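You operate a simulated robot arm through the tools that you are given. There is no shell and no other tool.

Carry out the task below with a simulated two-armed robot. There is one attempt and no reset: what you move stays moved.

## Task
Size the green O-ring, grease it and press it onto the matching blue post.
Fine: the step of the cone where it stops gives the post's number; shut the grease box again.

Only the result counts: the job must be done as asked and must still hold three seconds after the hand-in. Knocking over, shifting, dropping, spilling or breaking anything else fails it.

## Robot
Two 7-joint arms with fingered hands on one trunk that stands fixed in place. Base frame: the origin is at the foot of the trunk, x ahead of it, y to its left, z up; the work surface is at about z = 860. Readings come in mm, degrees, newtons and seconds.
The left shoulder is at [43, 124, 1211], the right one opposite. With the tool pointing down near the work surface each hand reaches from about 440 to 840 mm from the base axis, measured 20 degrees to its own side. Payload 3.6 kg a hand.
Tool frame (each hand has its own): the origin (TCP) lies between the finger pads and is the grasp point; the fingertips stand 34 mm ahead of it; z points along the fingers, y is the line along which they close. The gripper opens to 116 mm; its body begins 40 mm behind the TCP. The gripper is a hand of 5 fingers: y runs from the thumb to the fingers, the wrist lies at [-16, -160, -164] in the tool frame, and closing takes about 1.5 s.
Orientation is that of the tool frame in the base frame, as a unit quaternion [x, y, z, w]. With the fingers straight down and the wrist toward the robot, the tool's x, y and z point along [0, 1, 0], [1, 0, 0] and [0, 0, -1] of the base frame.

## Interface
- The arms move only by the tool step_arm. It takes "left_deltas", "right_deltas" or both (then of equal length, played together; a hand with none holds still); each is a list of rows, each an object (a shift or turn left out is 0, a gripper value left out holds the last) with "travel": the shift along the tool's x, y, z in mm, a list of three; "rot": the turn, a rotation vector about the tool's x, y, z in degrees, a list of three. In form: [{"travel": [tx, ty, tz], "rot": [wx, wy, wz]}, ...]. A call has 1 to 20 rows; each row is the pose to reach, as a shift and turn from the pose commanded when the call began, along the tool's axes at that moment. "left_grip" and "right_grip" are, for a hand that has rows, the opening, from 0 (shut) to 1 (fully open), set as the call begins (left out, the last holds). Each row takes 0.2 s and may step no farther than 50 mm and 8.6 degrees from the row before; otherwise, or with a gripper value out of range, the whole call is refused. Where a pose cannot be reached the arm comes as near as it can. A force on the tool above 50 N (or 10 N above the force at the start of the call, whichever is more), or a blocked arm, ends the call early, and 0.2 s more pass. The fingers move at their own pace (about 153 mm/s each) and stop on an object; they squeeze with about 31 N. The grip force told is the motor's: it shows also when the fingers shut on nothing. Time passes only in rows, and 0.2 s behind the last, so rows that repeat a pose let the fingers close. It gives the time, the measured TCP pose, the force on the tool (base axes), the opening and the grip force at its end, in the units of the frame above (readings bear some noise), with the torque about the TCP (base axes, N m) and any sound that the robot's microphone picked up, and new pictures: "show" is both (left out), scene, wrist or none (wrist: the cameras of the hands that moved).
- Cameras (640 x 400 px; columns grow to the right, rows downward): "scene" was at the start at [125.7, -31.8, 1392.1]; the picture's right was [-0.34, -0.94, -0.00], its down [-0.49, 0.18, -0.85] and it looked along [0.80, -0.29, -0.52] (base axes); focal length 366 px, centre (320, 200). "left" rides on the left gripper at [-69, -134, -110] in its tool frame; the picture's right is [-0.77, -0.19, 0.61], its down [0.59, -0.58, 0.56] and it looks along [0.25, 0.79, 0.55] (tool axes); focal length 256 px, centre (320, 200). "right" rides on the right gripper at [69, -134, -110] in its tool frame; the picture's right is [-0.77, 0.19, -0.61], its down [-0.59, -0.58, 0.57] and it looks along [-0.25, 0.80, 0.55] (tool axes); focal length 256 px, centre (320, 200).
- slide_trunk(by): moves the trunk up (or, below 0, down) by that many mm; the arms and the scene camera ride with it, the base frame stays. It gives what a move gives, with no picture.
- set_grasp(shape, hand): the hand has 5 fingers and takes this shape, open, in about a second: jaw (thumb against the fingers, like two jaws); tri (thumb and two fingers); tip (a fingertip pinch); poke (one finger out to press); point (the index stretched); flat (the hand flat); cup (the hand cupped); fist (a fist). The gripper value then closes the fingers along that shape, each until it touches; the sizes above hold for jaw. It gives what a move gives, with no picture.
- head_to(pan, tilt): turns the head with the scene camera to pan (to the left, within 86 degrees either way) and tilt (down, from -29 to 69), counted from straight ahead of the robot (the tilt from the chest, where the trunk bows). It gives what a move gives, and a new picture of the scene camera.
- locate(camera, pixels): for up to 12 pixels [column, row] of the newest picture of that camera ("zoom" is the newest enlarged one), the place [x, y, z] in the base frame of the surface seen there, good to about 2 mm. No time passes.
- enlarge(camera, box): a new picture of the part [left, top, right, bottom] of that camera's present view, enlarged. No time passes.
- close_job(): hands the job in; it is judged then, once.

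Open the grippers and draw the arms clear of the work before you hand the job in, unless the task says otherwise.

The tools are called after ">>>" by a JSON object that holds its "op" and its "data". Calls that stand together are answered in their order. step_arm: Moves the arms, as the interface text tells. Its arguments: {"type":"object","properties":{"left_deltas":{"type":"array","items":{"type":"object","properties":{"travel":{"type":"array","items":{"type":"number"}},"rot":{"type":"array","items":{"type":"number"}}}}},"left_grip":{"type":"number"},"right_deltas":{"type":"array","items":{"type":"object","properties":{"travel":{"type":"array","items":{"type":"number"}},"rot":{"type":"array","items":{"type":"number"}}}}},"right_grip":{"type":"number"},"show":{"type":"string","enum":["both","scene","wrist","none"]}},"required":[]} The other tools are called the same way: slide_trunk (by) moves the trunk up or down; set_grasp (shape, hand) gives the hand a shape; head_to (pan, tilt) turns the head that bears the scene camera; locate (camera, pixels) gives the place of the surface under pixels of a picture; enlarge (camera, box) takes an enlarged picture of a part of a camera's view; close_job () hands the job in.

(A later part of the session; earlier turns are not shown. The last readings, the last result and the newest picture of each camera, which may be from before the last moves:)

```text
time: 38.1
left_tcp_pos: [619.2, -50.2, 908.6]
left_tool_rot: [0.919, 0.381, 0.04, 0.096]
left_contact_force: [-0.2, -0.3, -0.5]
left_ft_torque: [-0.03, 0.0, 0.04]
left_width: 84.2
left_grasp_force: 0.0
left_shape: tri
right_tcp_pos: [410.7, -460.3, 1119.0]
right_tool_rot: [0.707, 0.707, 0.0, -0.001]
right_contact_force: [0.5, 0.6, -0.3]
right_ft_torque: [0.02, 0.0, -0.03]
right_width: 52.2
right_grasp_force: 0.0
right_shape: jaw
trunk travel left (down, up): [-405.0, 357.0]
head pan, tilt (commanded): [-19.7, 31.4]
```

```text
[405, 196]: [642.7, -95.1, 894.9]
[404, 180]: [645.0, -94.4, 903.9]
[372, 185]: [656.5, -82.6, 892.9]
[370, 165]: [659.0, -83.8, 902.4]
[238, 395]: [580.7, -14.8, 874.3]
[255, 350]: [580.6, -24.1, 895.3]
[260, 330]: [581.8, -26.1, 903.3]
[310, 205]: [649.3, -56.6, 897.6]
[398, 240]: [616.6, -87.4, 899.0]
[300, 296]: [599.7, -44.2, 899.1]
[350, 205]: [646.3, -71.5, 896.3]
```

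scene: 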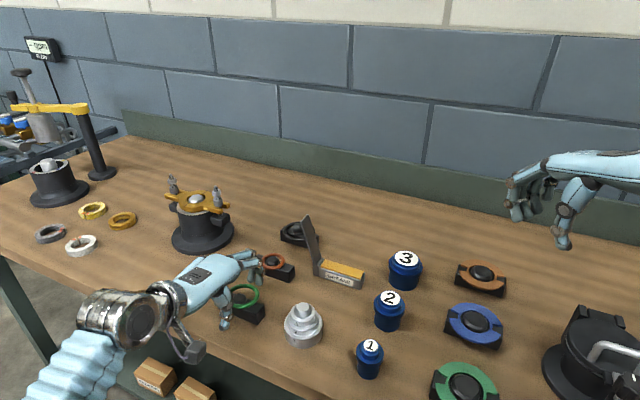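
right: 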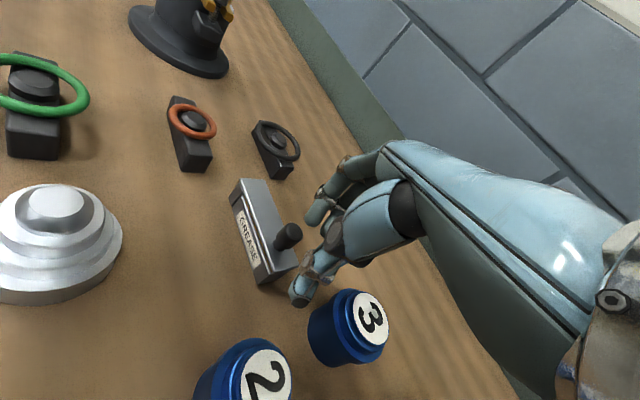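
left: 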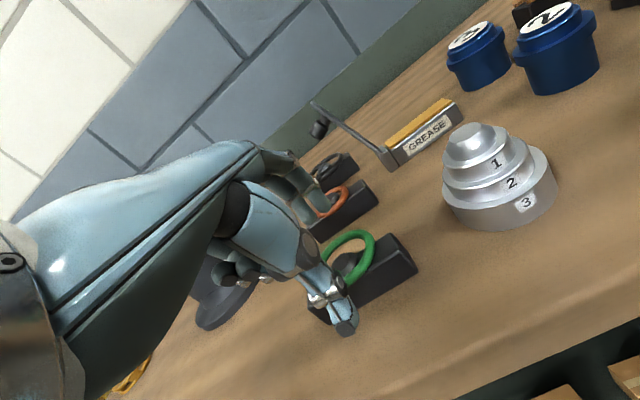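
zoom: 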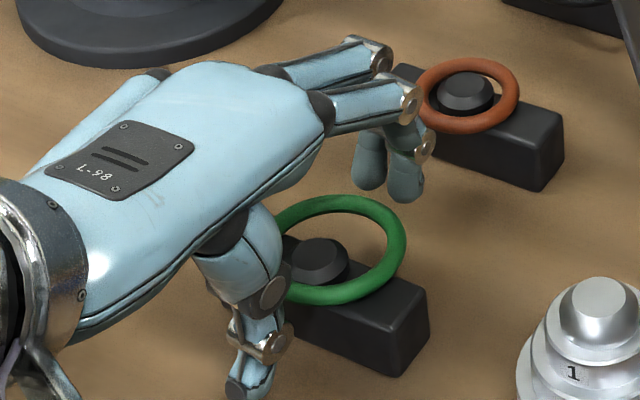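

Fingers are at +41 and thumb at -39 mm about the ring centre: symmetric. I close gently towards contact.

>>> {"op": "step_arm", "data": {"left_deltas": [{"travel": [0, 0, 0]}, {"travel": [0, 0, 0]}, {"travel": [0, 0, 0]}], "left_grip": 0.6, "show": "scene"}}

>>> {"op": "enlarge", "data": {"camera": "scene", "box": [200, 240, 280, 330]}}

>>> {"op": "step_arm", "data": {"left_deltas": [{"travel": [0, 0, 0]}, {"travel": [0, 0, 0]}, {"travel": [0, 0, 0]}], "left_grip": 0.55, "show": "both"}}

>>> {"op": "enlarge", "data": {"camera": "scene", "box": [200, 240, 280, 330]}}

```text
time: 38.9
left_tcp_pos: [618.4, -50.1, 908.6]
left_tool_rot: [0.919, 0.381, 0.04, 0.097]
left_contact_force: [-0.1, 0.5, -0.6]
left_ft_torque: [0.0, 0.01, -0.01]
left_width: 70.1
left_grasp_force: 0.1
left_shape: tri
right_tcp_pos: [411.6, -459.6, 1118.7]
right_tool_rot: [0.707, 0.708, 0.0, -0.001]
right_contact_force: [0.7, -0.1, 0.2]
right_ft_torque: [0.04, -0.02, 0.01]
right_width: 52.4
right_grasp_force: 0.0
right_shape: jaw
trunk travel left (down, up): [-405.0, 357.0]
head pan, tilt (commanded): [-19.7, 31.4]
```

scene: 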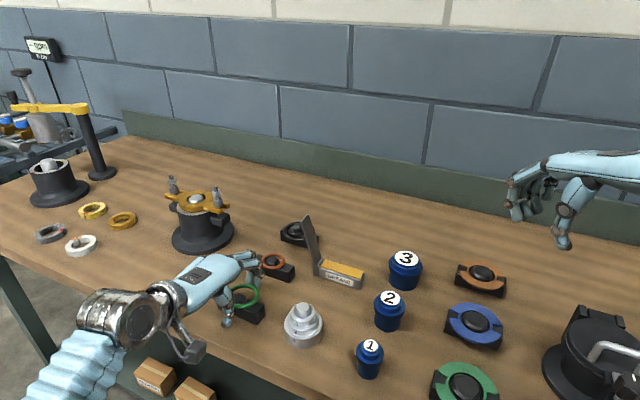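

```text
4.44 times, centred on (240, 285) of scene
```

zoom: 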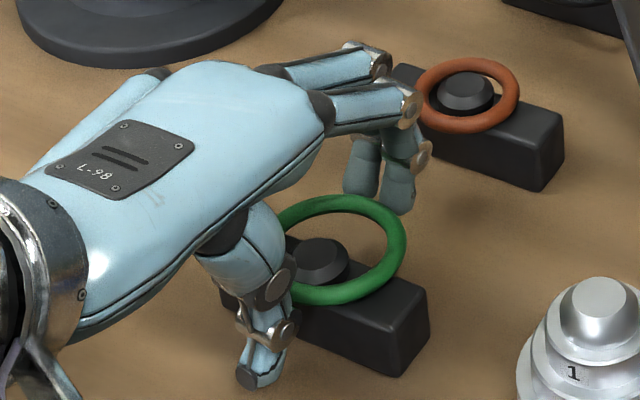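

```text
time: 39.7
left_tcp_pos: [620.0, -49.9, 909.2]
left_tool_rot: [0.919, 0.381, 0.041, 0.096]
left_contact_force: [0.6, -0.2, 0.3]
left_ft_torque: [-0.01, 0.0, 0.01]
left_width: 61.8
left_grasp_force: 30.8
left_shape: tri
right_tcp_pos: [411.4, -459.3, 1117.4]
right_tool_rot: [0.706, 0.708, -0.001, -0.001]
right_contact_force: [-0.7, 0.4, 0.9]
right_ft_torque: [0.03, 0.02, -0.03]
right_width: 52.2
right_grasp_force: 0.1
right_shape: jaw
trunk travel left (down, up): [-405.0, 357.0]
head pan, tilt (commanded): [-19.7, 31.4]
```

scene: 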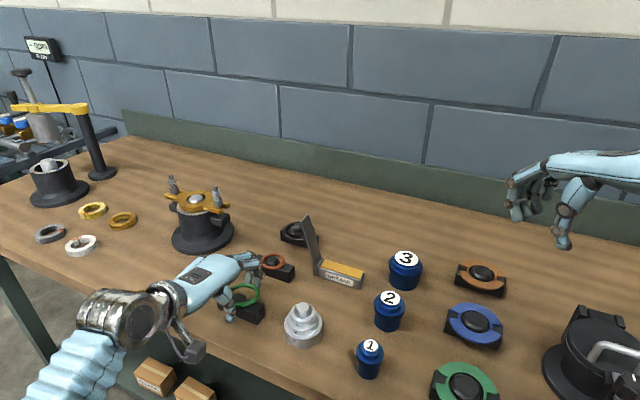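
left: 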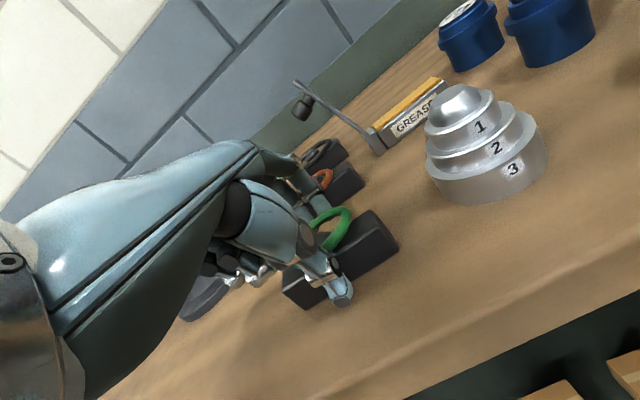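

```text
4.44 times, centred on (240, 285) of scene
```

zoom: 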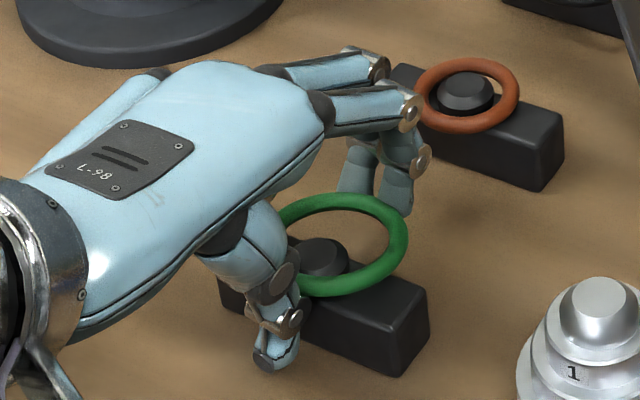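

The ring is held: the width stopped at 61.8 mm with 31 N grip. I tighten the target slightly and lift 6 mm to test.

>>> {"op": "step_arm", "data": {"left_deltas": [{"travel": [0, 0, 0]}, {"travel": [0, 1.2, -5.9]}, {"travel": [0, 1.2, -5.9]}], "left_grip": 0.45, "show": "both"}}

>>> {"op": "enlarge", "data": {"camera": "left", "box": [240, 160, 420, 330]}}

>>> {"op": "enlarge", "data": {"camera": "scene", "box": [200, 240, 280, 330]}}

```text
time: 40.5
left_tcp_pos: [619.3, -49.0, 915.1]
left_tool_rot: [0.919, 0.381, 0.04, 0.096]
left_contact_force: [0.3, -0.8, -0.9]
left_ft_torque: [0.01, -0.01, 0.02]
left_width: 60.2
left_grasp_force: 31.0
left_shape: tri
right_tcp_pos: [410.8, -460.1, 1118.2]
right_tool_rot: [0.706, 0.708, -0.001, -0.001]
right_contact_force: [-0.3, -0.5, 0.0]
right_ft_torque: [-0.01, 0.01, 0.01]
right_width: 52.4
right_grasp_force: 0.1
right_shape: jaw
trunk travel left (down, up): [-405.0, 357.0]
head pan, tilt (commanded): [-19.7, 31.4]
```

scene: 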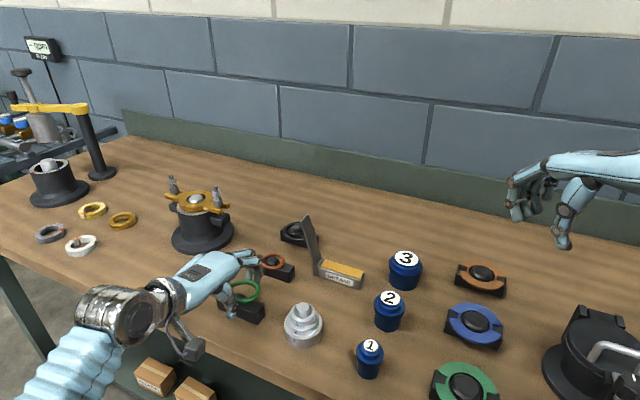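
left: 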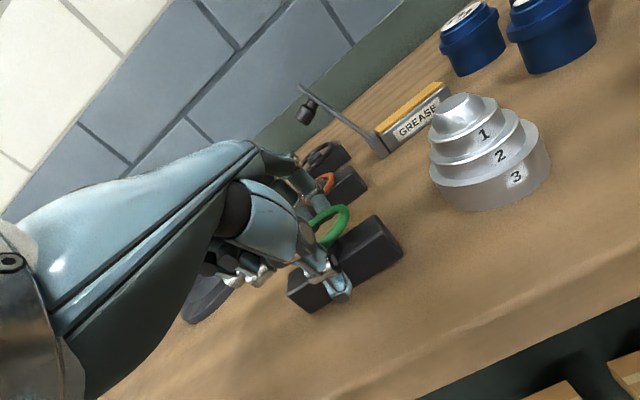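

```text
2.35 times, centred on (330, 245) of left
```

zoom: 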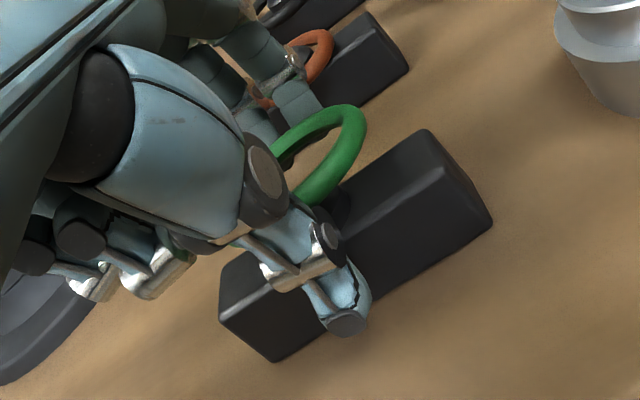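

```text
4.44 times, centred on (240, 285) of scene
```

zoom: 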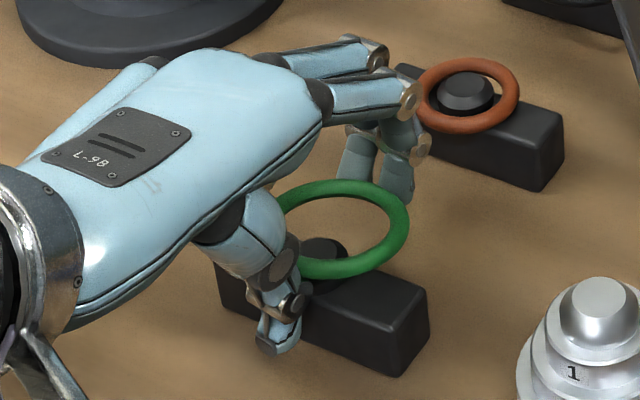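

The ring comes up with the hand. I check its tilt by locating points on it.

>>> {"op": "locate", "data": {"camera": "zoom", "pixels": [[340, 188], [395, 205], [402, 240], [375, 265], [330, 272], [300, 205], [300, 262], [385, 190]]}}

```text
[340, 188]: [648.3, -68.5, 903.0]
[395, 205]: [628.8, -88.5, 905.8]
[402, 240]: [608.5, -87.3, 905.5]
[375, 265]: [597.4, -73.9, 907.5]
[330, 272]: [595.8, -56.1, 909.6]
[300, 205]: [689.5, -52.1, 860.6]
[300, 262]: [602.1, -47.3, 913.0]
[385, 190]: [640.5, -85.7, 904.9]
```

The ring is held with the thumb side about 8° higher. I lift it clear by 60 mm and rotate the hand 8° to level it.

>>> {"op": "step_arm", "data": {"left_deltas": [{"travel": [0, 4.2, -20]}, {"travel": [0, 8.4, -40], "rot": [-4, 0, 0]}, {"travel": [0, 12.5, -60], "rot": [-8, 0, 0]}, {"travel": [0, 12.5, -60], "rot": [-8, 0, 0]}], "left_grip": 0.45, "show": "both"}}

>>> {"op": "enlarge", "data": {"camera": "left", "box": [240, 140, 420, 330]}}

>>> {"op": "enlarge", "data": {"camera": "scene", "box": [190, 220, 280, 310]}}

```text
time: 41.5
left_tcp_pos: [619.3, -48.9, 977.1]
left_tool_rot: [0.91, 0.377, 0.066, 0.161]
left_contact_force: [0.0, 0.1, -0.2]
left_ft_torque: [-0.02, 0.01, 0.03]
left_width: 60.1
left_grasp_force: 31.0
left_shape: tri
right_tcp_pos: [411.4, -460.0, 1119.8]
right_tool_rot: [0.706, 0.708, 0.0, -0.001]
right_contact_force: [0.2, -0.1, 0.8]
right_ft_torque: [0.04, 0.0, -0.02]
right_width: 52.4
right_grasp_force: 0.1
right_shape: jaw
trunk travel left (down, up): [-405.0, 357.0]
head pan, tilt (commanded): [-19.7, 31.4]
```

scene: 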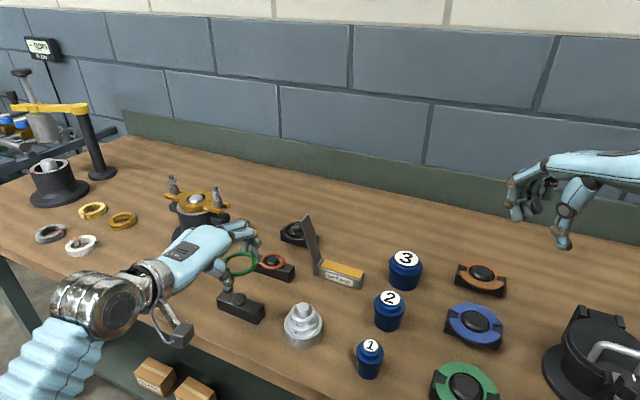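
left: 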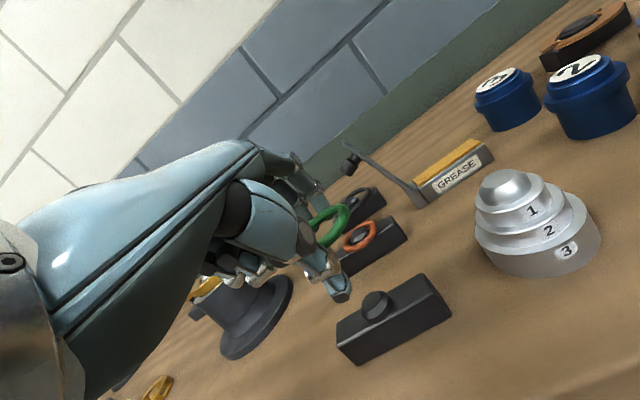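

```text
2.11 times, centred on (330, 235) of left
```

zoom: 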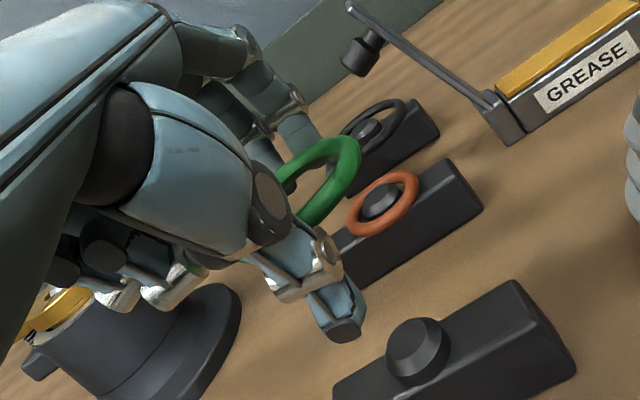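

```text
4.44 times, centred on (235, 265) of scene
```

zoom: 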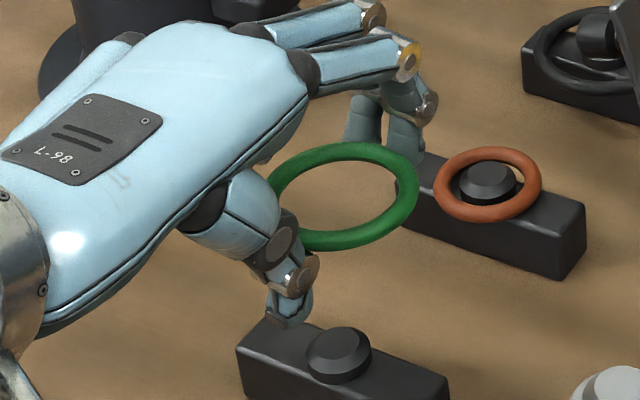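

The ring is firmly held between thumb and two fingers. I measure its position and tilt in the hand.

>>> {"op": "locate", "data": {"camera": "zoom", "pixels": [[345, 150], [390, 155], [408, 180], [395, 215], [360, 236], [320, 240], [300, 165], [280, 180], [340, 242], [410, 200], [290, 310], [400, 155]]}}

```text
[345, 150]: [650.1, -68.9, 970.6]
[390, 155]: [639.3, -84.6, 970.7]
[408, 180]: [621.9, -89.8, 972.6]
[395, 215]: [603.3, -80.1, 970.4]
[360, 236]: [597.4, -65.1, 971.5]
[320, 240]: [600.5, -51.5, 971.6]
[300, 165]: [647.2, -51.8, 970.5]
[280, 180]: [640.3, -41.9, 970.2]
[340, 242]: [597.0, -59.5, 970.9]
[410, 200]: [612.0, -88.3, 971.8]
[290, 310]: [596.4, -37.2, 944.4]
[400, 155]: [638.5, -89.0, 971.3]
```

The ring is level in the hand (all points z about 971), its centre offset from the TCP by (+4.4, -15.0, -9.3). I carry it over the cone, centred at about (536,-148.5), staying above its top.

>>> {"op": "step_arm", "data": {"left_deltas": [{"travel": [-30, -1, -0.3]}, {"travel": [-60, -2, -0.7]}, {"travel": [-90, -3, -1]}, {"travel": [-121.8, -3.9, -1.4]}, {"travel": [-121.8, -3.9, -1.4]}], "left_grip": 0.45, "show": "both"}}

>>> {"op": "enlarge", "data": {"camera": "scene", "box": [250, 260, 350, 360]}}

```text
time: 42.7
left_tcp_pos: [530.5, -132.4, 976.3]
left_tool_rot: [0.91, 0.377, 0.066, 0.161]
left_contact_force: [0.1, 0.2, -1.3]
left_ft_torque: [0.0, 0.03, -0.01]
left_width: 59.8
left_grasp_force: 31.2
left_shape: tri
right_tcp_pos: [411.2, -459.7, 1118.2]
right_tool_rot: [0.707, 0.708, -0.001, -0.001]
right_contact_force: [-1.0, 0.0, 0.7]
right_ft_torque: [0.01, 0.02, 0.0]
right_width: 52.2
right_grasp_force: 0.0
right_shape: jaw
trunk travel left (down, up): [-405.0, 357.0]
head pan, tilt (commanded): [-19.7, 31.4]
```

scene: 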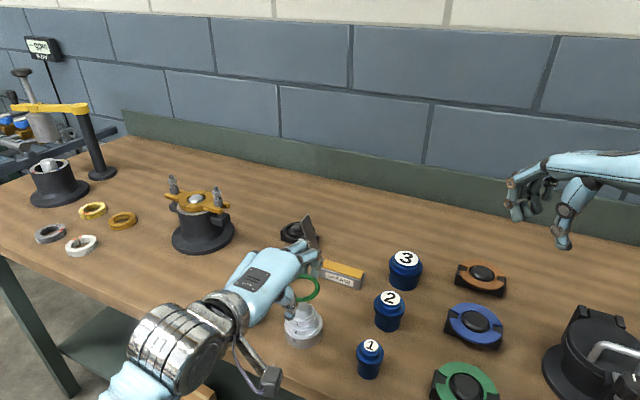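
left: 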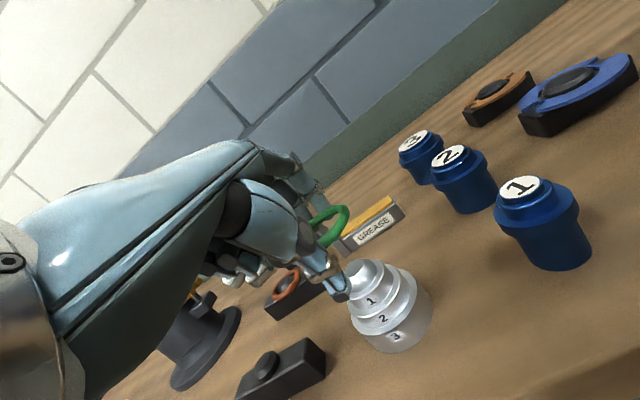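

```text
4.00 times, centred on (300, 310) of scene
```

zoom: 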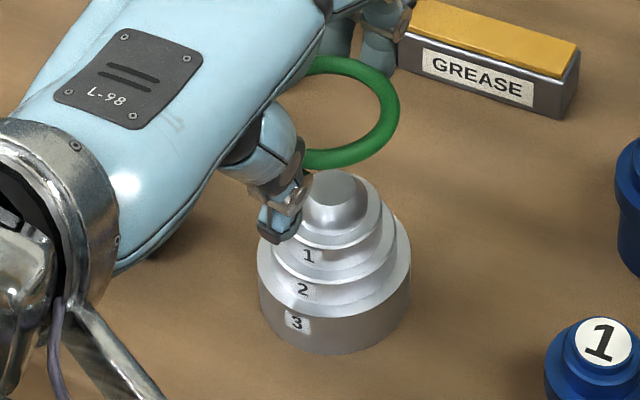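

I measure ring and cone positions again from here.

>>> {"op": "locate", "data": {"camera": "zoom", "pixels": [[335, 65], [385, 90], [390, 115], [370, 145], [330, 160], [305, 163], [335, 185], [313, 190], [358, 190], [330, 243], [340, 302], [405, 260]]}}

>>> {"op": "enlarge", "data": {"camera": "left", "box": [270, 170, 450, 360]}}

```text
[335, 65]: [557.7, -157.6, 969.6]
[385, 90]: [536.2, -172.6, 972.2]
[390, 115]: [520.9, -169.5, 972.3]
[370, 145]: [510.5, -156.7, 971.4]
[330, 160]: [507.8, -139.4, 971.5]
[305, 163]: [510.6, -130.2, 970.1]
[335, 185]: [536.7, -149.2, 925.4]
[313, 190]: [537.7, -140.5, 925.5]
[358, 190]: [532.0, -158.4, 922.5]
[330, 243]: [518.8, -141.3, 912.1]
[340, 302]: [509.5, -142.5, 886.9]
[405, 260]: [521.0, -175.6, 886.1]
```

```text
2.11 times, centred on (360, 265) of left
```

zoom: 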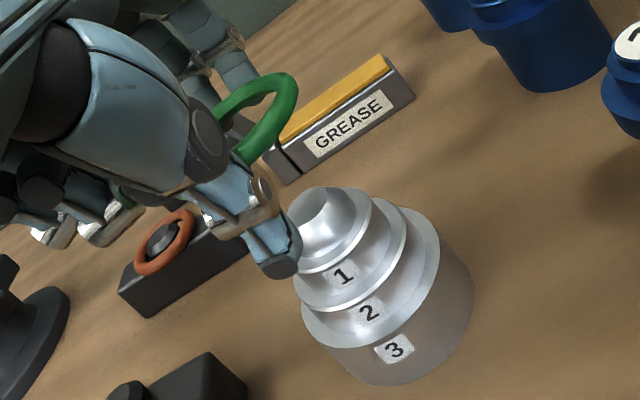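

The ring is within about 2-3 mm of the cone axis. I shift 1.2 mm along +y and lower it 45 mm, so that it surrounds the top nub.

>>> {"op": "step_arm", "data": {"left_deltas": [{"travel": [0, -4, 15]}, {"travel": [0, -9.1, 28.6]}, {"travel": [0, -14.3, 42.7]}, {"travel": [0, -14.3, 42.7]}], "left_grip": 0.45, "show": "both"}}

>>> {"op": "enlarge", "data": {"camera": "scene", "box": [250, 260, 350, 360]}}

>>> {"op": "enlarge", "data": {"camera": "left", "box": [240, 150, 420, 340]}}

```text
time: 43.7
left_tcp_pos: [529.9, -132.3, 930.9]
left_tool_rot: [0.91, 0.377, 0.066, 0.161]
left_contact_force: [-1.2, 1.0, 0.8]
left_ft_torque: [0.06, 0.04, 0.0]
left_width: 59.8
left_grasp_force: 31.1
left_shape: tri
right_tcp_pos: [411.9, -459.1, 1119.0]
right_tool_rot: [0.706, 0.708, -0.001, 0.0]
right_contact_force: [0.4, -0.2, 0.4]
right_ft_torque: [-0.02, -0.04, 0.01]
right_width: 52.5
right_grasp_force: 0.1
right_shape: jaw
trunk travel left (down, up): [-405.0, 357.0]
head pan, tilt (commanded): [-19.7, 31.4]
```

scene: 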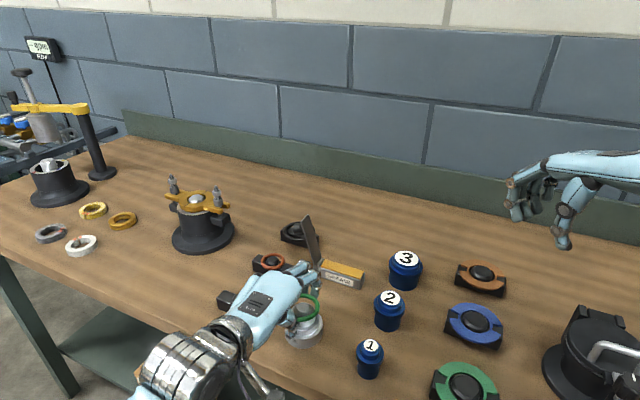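
left: 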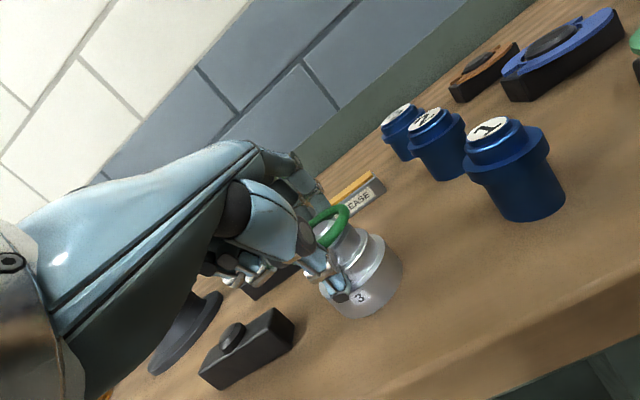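

```text
4.00 times, centred on (300, 310) of scene
```

zoom: 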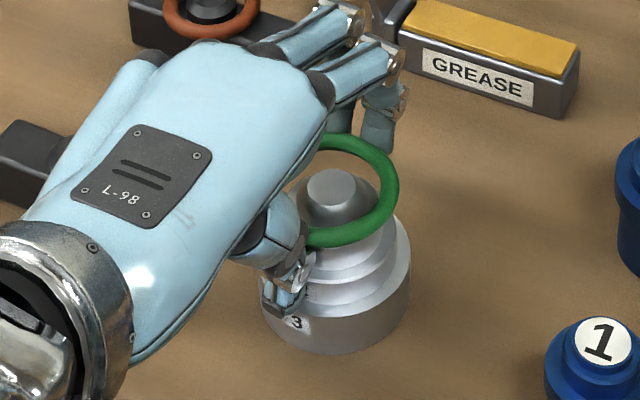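

```text
2.11 times, centred on (330, 245) of left
```

zoom: 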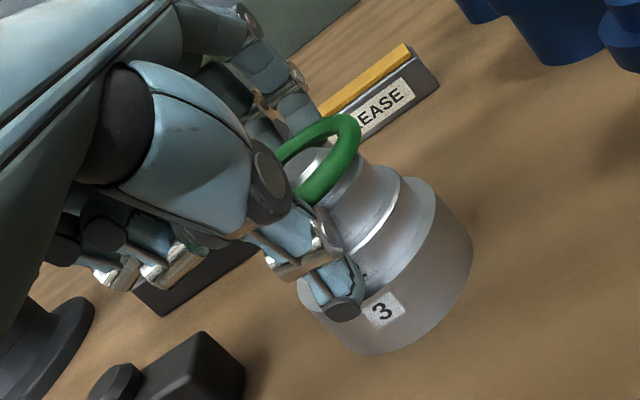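

The ring is around the nub. I measure its centring once more before going over step 1.

>>> {"op": "enlarge", "data": {"camera": "scene", "box": [280, 285, 330, 350]}}

```text
6.15 times, centred on (305, 318) of scene
```

zoom: 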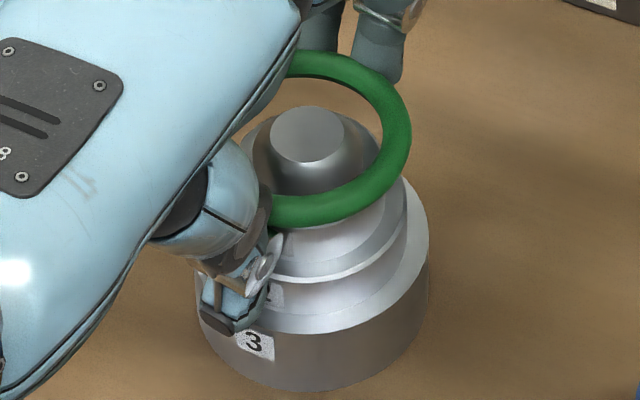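

>>> {"op": "locate", "data": {"camera": "zoom", "pixels": [[325, 62], [370, 80], [395, 115], [395, 155], [370, 190], [330, 210], [290, 210], [307, 135], [272, 140], [342, 140], [310, 162], [215, 325]]}}

```text
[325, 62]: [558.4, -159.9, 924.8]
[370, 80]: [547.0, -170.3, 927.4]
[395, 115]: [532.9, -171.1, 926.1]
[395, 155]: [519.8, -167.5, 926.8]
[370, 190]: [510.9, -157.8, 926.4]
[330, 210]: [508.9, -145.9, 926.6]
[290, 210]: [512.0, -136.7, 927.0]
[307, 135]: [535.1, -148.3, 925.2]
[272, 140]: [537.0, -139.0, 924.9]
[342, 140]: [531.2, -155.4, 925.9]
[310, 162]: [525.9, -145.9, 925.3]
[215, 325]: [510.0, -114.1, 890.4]
```

The ring is centred within about 1 mm of the cone axis. I lower on slowly, 5 mm per row, watching for contact.

>>> {"op": "step_arm", "data": {"left_deltas": [{"travel": [0, -1.7, 4.7]}, {"travel": [0, -3.4, 9.4]}, {"travel": [0, -4.1, 11.3]}], "left_grip": 0.45, "show": "both"}}

>>> {"op": "enlarge", "data": {"camera": "scene", "box": [280, 285, 330, 350]}}

>>> {"op": "enlarge", "data": {"camera": "left", "box": [250, 150, 410, 320]}}

```text
time: 44.5
left_tcp_pos: [529.5, -132.7, 925.9]
left_tool_rot: [0.909, 0.376, 0.069, 0.165]
left_contact_force: [-6.9, 7.0, 30.4]
left_ft_torque: [0.61, 0.57, -0.01]
left_width: 45.7
left_grasp_force: 30.8
left_shape: tri
right_tcp_pos: [408.8, -457.2, 1121.4]
right_tool_rot: [0.706, 0.708, 0.001, 0.0]
right_contact_force: [-0.1, 0.1, 0.6]
right_ft_torque: [-0.01, -0.01, 0.01]
right_width: 52.3
right_grasp_force: 0.1
right_shape: jaw
trunk travel left (down, up): [-405.0, 357.0]
head pan, tilt (commanded): [-19.7, 31.4]
```

scene: 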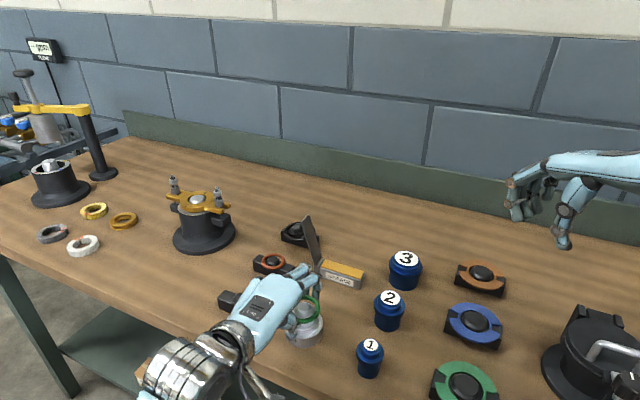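
left: 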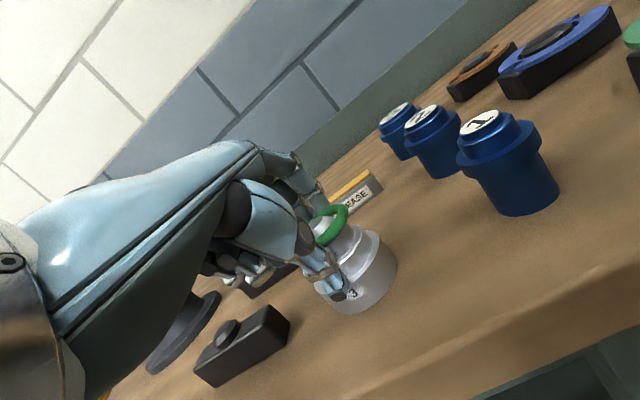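

```text
6.15 times, centred on (305, 318) of scene
```

zoom: 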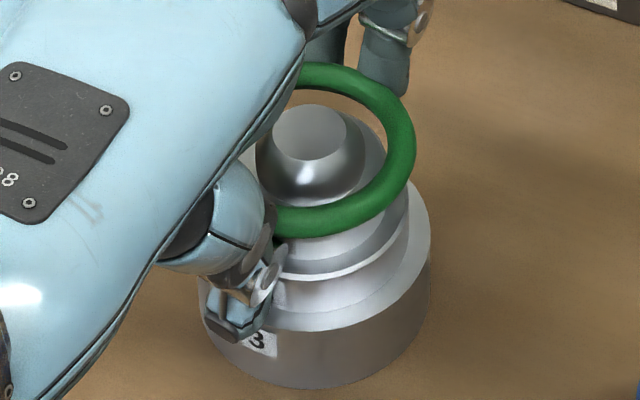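

```text
2.35 times, centred on (330, 235) of left
```

zoom: 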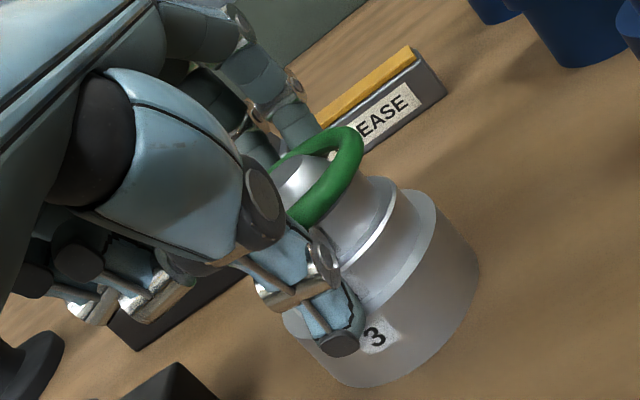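

The thumb tip landed on the cone's bottom step (30 N upward, z about 884). I back up at once and check the grip.

>>> {"op": "step_arm", "data": {"left_deltas": [{"travel": [0, 2.4, -6.6]}, {"travel": [0, 7.5, -20.7]}, {"travel": [0, 11, -30]}], "left_grip": 0.45, "show": "both"}}

>>> {"op": "enlarge", "data": {"camera": "scene", "box": [270, 265, 335, 350]}}

>>> {"op": "enlarge", "data": {"camera": "left", "box": [250, 150, 410, 320]}}

```text
time: 45.3
left_tcp_pos: [529.6, -133.2, 950.3]
left_tool_rot: [0.91, 0.377, 0.066, 0.159]
left_contact_force: [0.2, -1.2, 0.5]
left_ft_torque: [0.01, -0.02, -0.02]
left_width: 45.4
left_grasp_force: 30.7
left_shape: tri
right_tcp_pos: [411.6, -460.2, 1118.1]
right_tool_rot: [0.707, 0.707, -0.001, -0.001]
right_contact_force: [0.8, 0.5, -1.1]
right_ft_torque: [0.01, -0.01, -0.01]
right_width: 52.5
right_grasp_force: 0.1
right_shape: jaw
trunk travel left (down, up): [-405.0, 357.0]
head pan, tilt (commanded): [-19.7, 31.4]
```

scene: 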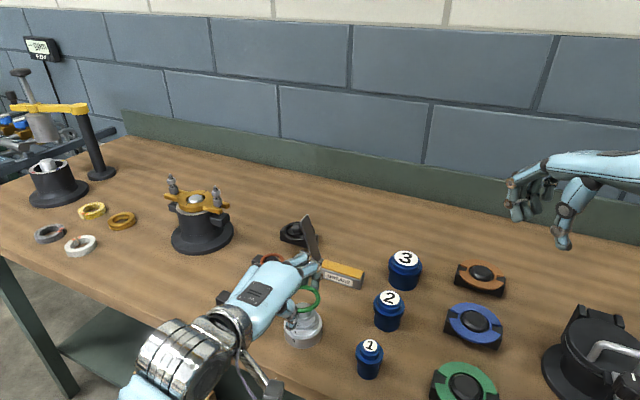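
left: 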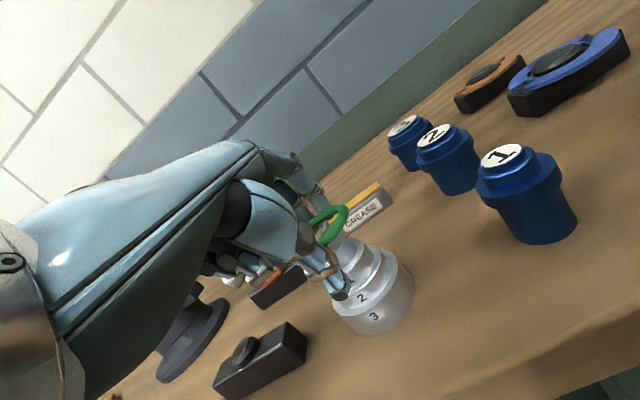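

```text
4.71 times, centred on (302, 308) of scene
```

zoom: 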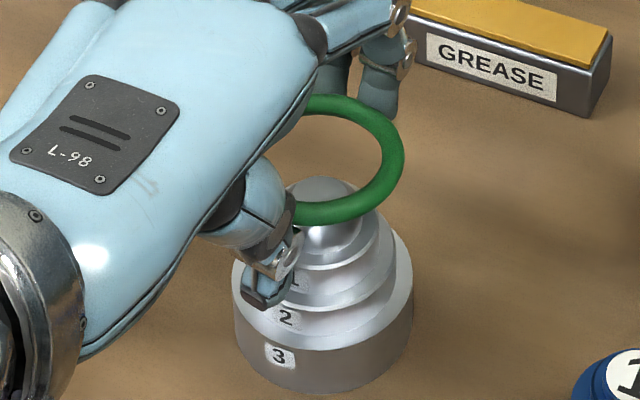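

```text
2.35 times, centred on (330, 235) of left
```

zoom: 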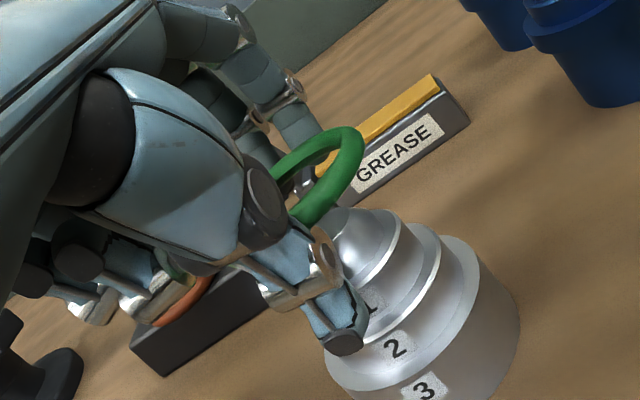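

Width now reads 45 mm, so the ring shifted in the grip. I measure its pose.

>>> {"op": "enlarge", "data": {"camera": "scene", "box": [285, 260, 325, 325]}}

>>> {"op": "locate", "data": {"camera": "zoom", "pixels": [[340, 120], [390, 140], [415, 180], [410, 225], [375, 260], [330, 275], [300, 270], [390, 90], [340, 75], [280, 340], [330, 240], [360, 180]]}}

```text
6.15 times, centred on (305, 292) of scene
```

zoom: 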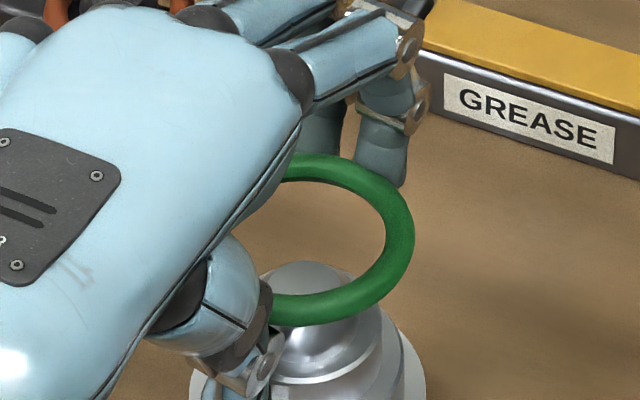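

```text
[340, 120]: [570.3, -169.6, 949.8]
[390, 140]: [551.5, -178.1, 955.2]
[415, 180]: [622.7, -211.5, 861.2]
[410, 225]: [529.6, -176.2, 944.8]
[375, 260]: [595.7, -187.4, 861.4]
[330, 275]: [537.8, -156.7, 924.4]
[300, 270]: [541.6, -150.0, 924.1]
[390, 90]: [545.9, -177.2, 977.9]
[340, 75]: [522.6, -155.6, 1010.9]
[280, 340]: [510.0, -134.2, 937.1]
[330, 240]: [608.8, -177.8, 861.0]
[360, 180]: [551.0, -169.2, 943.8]
```

>>> {"op": "locate", "data": {"camera": "zoom", "pixels": [[305, 165], [350, 175], [385, 200], [402, 235], [390, 275], [355, 303], [320, 313], [285, 312], [385, 165], [315, 130], [245, 375], [270, 330]]}}

```text
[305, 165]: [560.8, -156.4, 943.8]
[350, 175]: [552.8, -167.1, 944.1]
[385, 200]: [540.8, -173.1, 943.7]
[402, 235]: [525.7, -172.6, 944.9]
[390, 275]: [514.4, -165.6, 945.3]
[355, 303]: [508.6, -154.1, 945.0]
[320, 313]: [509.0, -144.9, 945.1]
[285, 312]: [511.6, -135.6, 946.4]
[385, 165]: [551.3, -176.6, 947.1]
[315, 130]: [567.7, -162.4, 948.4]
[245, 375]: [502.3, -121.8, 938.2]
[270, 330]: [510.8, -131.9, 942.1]
```

The ring is still level and has not moved relative to the hand (centre at (534.8,-148.3)); apparently the thumb tip curled in beneath it. I look at the thumb tip.

>>> {"op": "enlarge", "data": {"camera": "scene", "box": [270, 295, 320, 345]}}

>>> {"op": "locate", "data": {"camera": "zoom", "pixels": [[250, 175], [265, 195], [240, 190], [225, 185], [280, 160], [285, 130], [260, 150]]}}

>>> {"op": "enlarge", "data": {"camera": "left", "box": [290, 180, 370, 280]}}

```text
8.00 times, centred on (295, 320) of scene
```

zoom: 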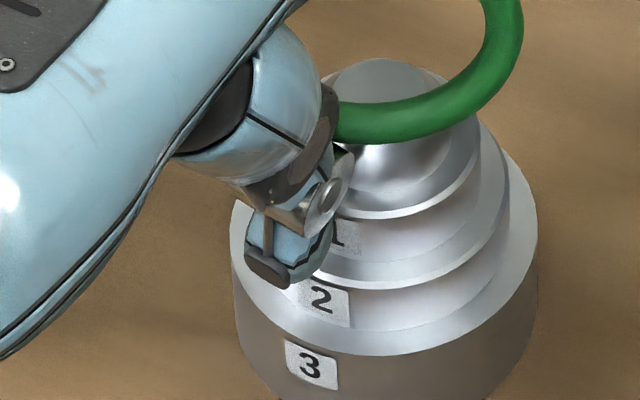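

```text
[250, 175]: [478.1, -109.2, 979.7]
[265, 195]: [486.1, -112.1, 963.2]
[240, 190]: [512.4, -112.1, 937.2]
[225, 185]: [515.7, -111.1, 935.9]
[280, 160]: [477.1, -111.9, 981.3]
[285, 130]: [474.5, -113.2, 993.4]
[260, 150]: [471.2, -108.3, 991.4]
```

```text
4.00 times, centred on (330, 230) of left
```

zoom: 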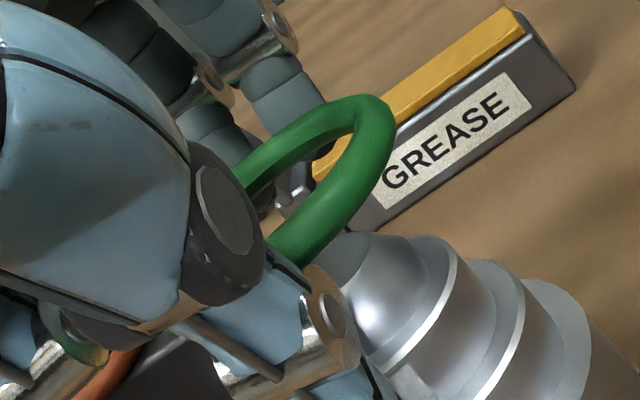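

>>> {"op": "enlarge", "data": {"camera": "scene", "box": [270, 295, 320, 345]}}

>>> {"op": "locate", "data": {"camera": "zoom", "pixels": [[265, 268], [285, 280], [310, 268], [285, 225], [320, 205], [260, 235], [325, 235], [330, 160], [350, 125]]}}

```text
8.00 times, centred on (295, 320) of scene
```

zoom: 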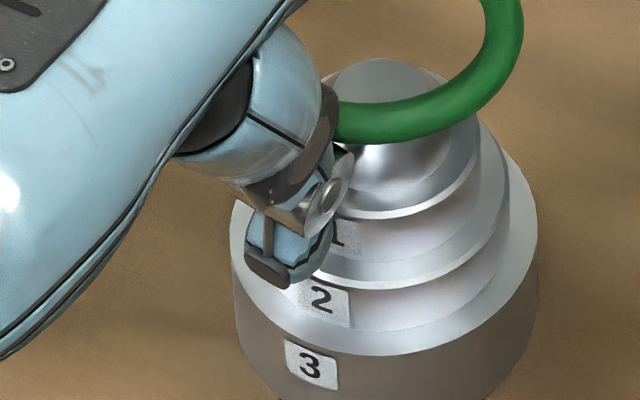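

```text
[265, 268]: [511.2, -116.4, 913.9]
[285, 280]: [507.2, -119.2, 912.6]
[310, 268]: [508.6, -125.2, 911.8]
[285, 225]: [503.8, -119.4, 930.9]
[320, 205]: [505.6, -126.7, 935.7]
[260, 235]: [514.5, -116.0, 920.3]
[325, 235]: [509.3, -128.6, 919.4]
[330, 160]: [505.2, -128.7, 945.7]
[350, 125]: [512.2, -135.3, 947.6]
```

Contact analysis puts the touch at the thumb tip on the bottom step's ledge. Tilting the hand back 12° (thumb side up) swings the thumb outside that step, so I do that above the nub, re-centre, and lower to just above the step.

>>> {"op": "step_arm", "data": {"left_deltas": [{"travel": [0, 1.1, 0.4], "rot": [6, 0, 0]}, {"travel": [0, 2.2, 0.8], "rot": [12, 0, 0]}, {"travel": [0, -0.3, 7.4], "rot": [12, 0, 0]}, {"travel": [0, -2.6, 13.9], "rot": [12, 0, 0]}], "left_grip": 0.45, "show": "both"}}

>>> {"op": "enlarge", "data": {"camera": "scene", "box": [275, 270, 335, 350]}}

```text
time: 46.3
left_tcp_pos: [532.1, -134.3, 938.3]
left_tool_rot: [0.922, 0.382, 0.026, 0.064]
left_contact_force: [0.5, 0.2, 0.1]
left_ft_torque: [-0.04, -0.01, 0.01]
left_width: 45.2
left_grasp_force: 30.9
left_shape: tri
right_tcp_pos: [411.5, -458.6, 1119.0]
right_tool_rot: [0.706, 0.708, 0.001, -0.001]
right_contact_force: [-0.1, 0.0, -0.3]
right_ft_torque: [-0.03, 0.01, 0.0]
right_width: 52.4
right_grasp_force: 0.1
right_shape: jaw
trunk travel left (down, up): [-405.0, 357.0]
head pan, tilt (commanded): [-19.7, 31.4]
```

scene: 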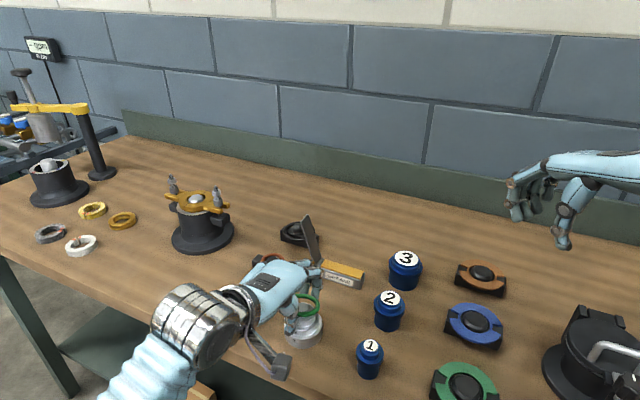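
left: 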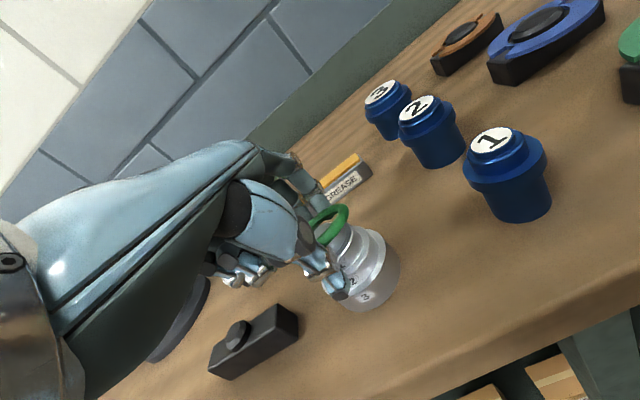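

```text
5.00 times, centred on (305, 310) of scene
```

zoom: 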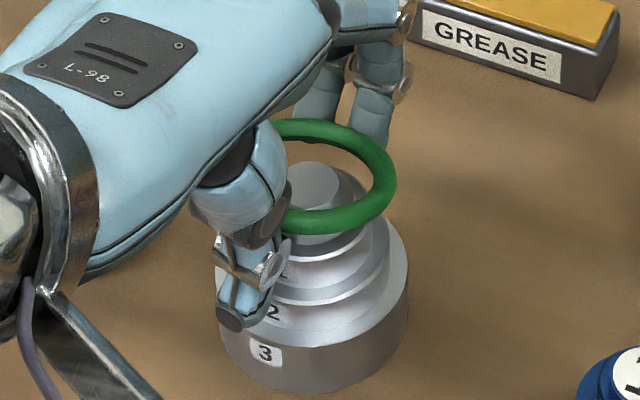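

>>> {"op": "locate", "data": {"camera": "zoom", "pixels": [[305, 127], [350, 140], [382, 165], [385, 195], [355, 217], [320, 224], [295, 220], [315, 185], [290, 180], [230, 320], [265, 305], [270, 270]]}}

```text
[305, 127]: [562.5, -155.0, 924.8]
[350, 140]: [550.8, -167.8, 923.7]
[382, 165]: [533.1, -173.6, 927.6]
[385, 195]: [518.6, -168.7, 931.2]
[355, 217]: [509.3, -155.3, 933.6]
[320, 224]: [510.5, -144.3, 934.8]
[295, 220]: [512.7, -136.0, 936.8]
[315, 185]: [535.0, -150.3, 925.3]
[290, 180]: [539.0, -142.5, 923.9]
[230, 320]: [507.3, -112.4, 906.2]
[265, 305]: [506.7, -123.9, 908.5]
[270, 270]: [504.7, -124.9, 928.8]
```

The thumb tip is now about 36 mm or more from the cone axis, clear of the bottom step. I lower the remaining 20 mm in small steps until the ring's far side touches.

>>> {"op": "step_arm", "data": {"left_deltas": [{"travel": [0, -0.7, 5]}, {"travel": [0, -1.4, 10]}, {"travel": [0, -2.1, 15]}, {"travel": [0, -2.5, 18]}], "left_grip": 0.45, "show": "both"}}

>>> {"op": "enlarge", "data": {"camera": "scene", "box": [275, 270, 335, 350]}}

```text
time: 47.3
left_tcp_pos: [531.8, -135.7, 920.9]
left_tool_rot: [0.921, 0.382, 0.028, 0.066]
left_contact_force: [-3.4, 0.6, 6.7]
left_ft_torque: [0.08, 0.14, -0.01]
left_width: 45.5
left_grasp_force: 31.0
left_shape: tri
right_tcp_pos: [410.0, -458.7, 1118.9]
right_tool_rot: [0.707, 0.708, -0.001, 0.0]
right_contact_force: [-0.6, -0.4, -0.8]
right_ft_torque: [0.06, 0.04, 0.0]
right_width: 52.5
right_grasp_force: 0.1
right_shape: jaw
trunk travel left (down, up): [-405.0, 357.0]
head pan, tilt (commanded): [-19.7, 31.4]
```

scene: 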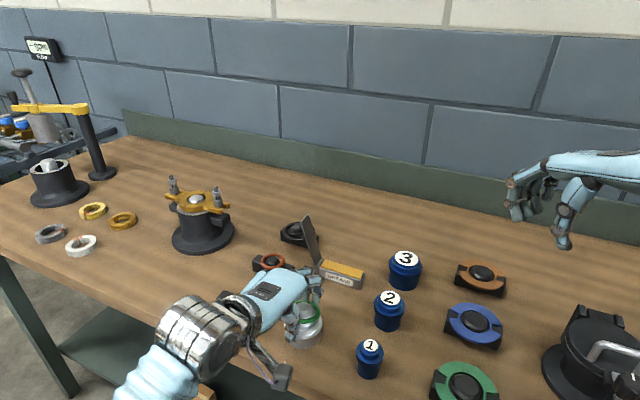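
left: 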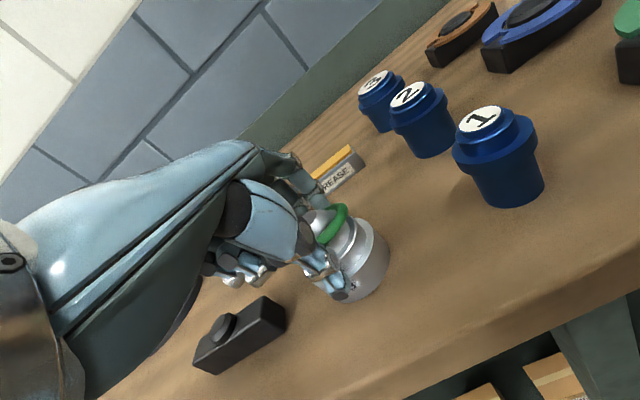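

```text
5.00 times, centred on (305, 310) of scene
```

zoom: 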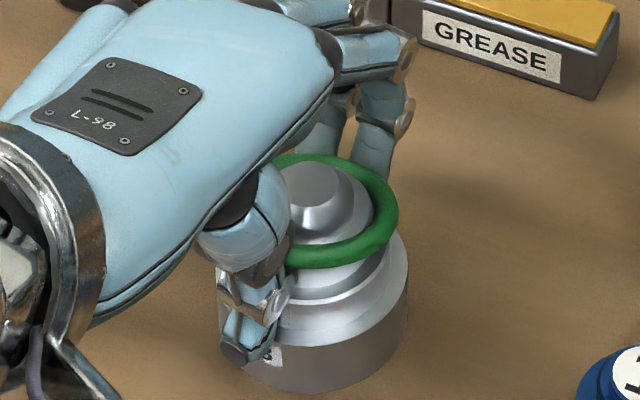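

Light contact (6.7 N up). I check the ring's height around the cone.

>>> {"op": "locate", "data": {"camera": "zoom", "pixels": [[320, 162], [360, 175], [388, 205], [388, 225], [360, 250], [325, 255], [300, 252], [310, 190], [360, 285], [340, 330], [330, 275], [245, 355]]}}

```text
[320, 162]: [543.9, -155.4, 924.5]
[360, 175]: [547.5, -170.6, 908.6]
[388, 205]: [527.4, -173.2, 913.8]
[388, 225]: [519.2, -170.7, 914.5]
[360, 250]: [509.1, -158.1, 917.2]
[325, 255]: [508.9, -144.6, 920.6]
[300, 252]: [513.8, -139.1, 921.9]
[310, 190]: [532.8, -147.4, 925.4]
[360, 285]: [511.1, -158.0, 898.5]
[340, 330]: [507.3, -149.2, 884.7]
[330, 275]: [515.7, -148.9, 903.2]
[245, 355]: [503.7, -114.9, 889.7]
```

The ring's far side has reached step 2's ledge (about z 899) while the near side is still up. I open the fingers slightly so that the ring drops into place.

>>> {"op": "step_arm", "data": {"left_deltas": [{"travel": [0, 0, 0]}, {"travel": [0, 0, 0]}, {"travel": [0, 0, 0]}, {"travel": [0, 0, 0]}], "left_grip": 0.7, "show": "both"}}

>>> {"op": "enlarge", "data": {"camera": "scene", "box": [275, 270, 335, 350]}}

```text
time: 48.3
left_tcp_pos: [532.0, -134.4, 919.7]
left_tool_rot: [0.922, 0.382, 0.027, 0.065]
left_contact_force: [0.8, -0.4, 0.1]
left_ft_torque: [0.0, -0.01, -0.01]
left_width: 81.0
left_grasp_force: 0.0
left_shape: tri
right_tcp_pos: [411.7, -458.8, 1117.0]
right_tool_rot: [0.707, 0.707, 0.0, 0.0]
right_contact_force: [0.2, -0.6, 0.1]
right_ft_torque: [0.0, 0.01, -0.01]
right_width: 52.6
right_grasp_force: 0.0
right_shape: jaw
trunk travel left (down, up): [-405.0, 357.0]
head pan, tilt (commanded): [-19.7, 31.4]
```

scene: 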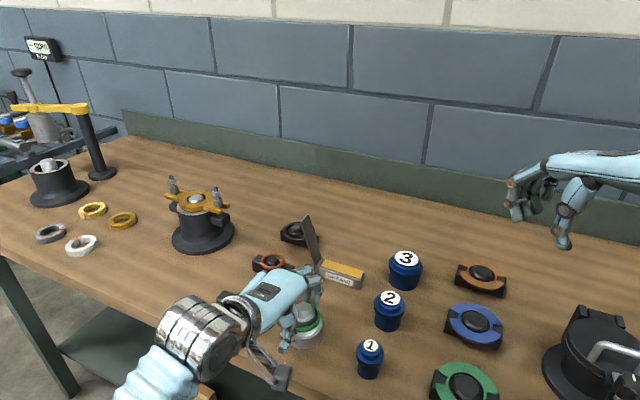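
left: 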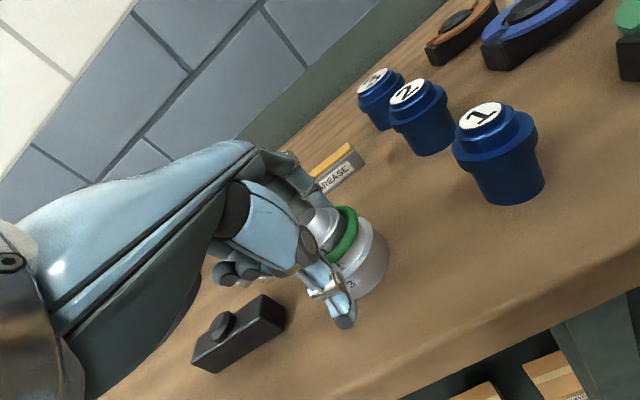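

```text
5.00 times, centred on (305, 310) of scene
```

zoom: 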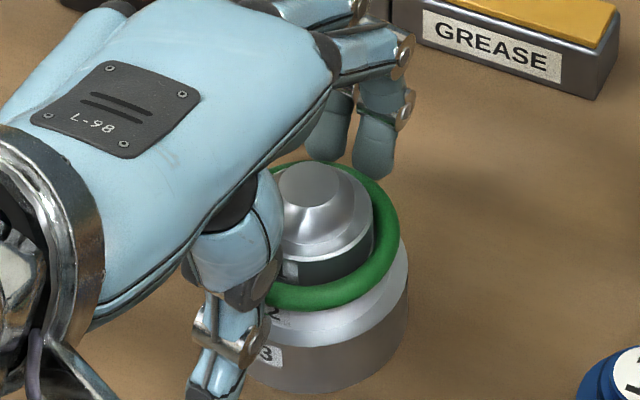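

The ring dropped over step 1 and stopped on step 2: the number "2" is right beneath it, so post 2 is the match. I measure the ring as it sits.

>>> {"op": "locate", "data": {"camera": "zoom", "pixels": [[375, 190], [390, 225], [380, 265], [345, 290], [310, 297], [280, 293], [310, 185], [290, 180], [330, 245], [370, 310], [378, 165], [328, 150]]}}

```text
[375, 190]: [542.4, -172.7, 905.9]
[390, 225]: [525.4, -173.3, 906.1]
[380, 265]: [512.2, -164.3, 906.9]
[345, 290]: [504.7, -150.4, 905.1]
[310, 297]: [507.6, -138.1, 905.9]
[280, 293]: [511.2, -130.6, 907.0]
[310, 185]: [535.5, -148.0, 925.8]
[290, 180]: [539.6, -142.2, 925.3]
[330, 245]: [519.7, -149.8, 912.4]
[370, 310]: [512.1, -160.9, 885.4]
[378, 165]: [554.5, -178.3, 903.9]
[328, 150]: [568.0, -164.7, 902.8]
```

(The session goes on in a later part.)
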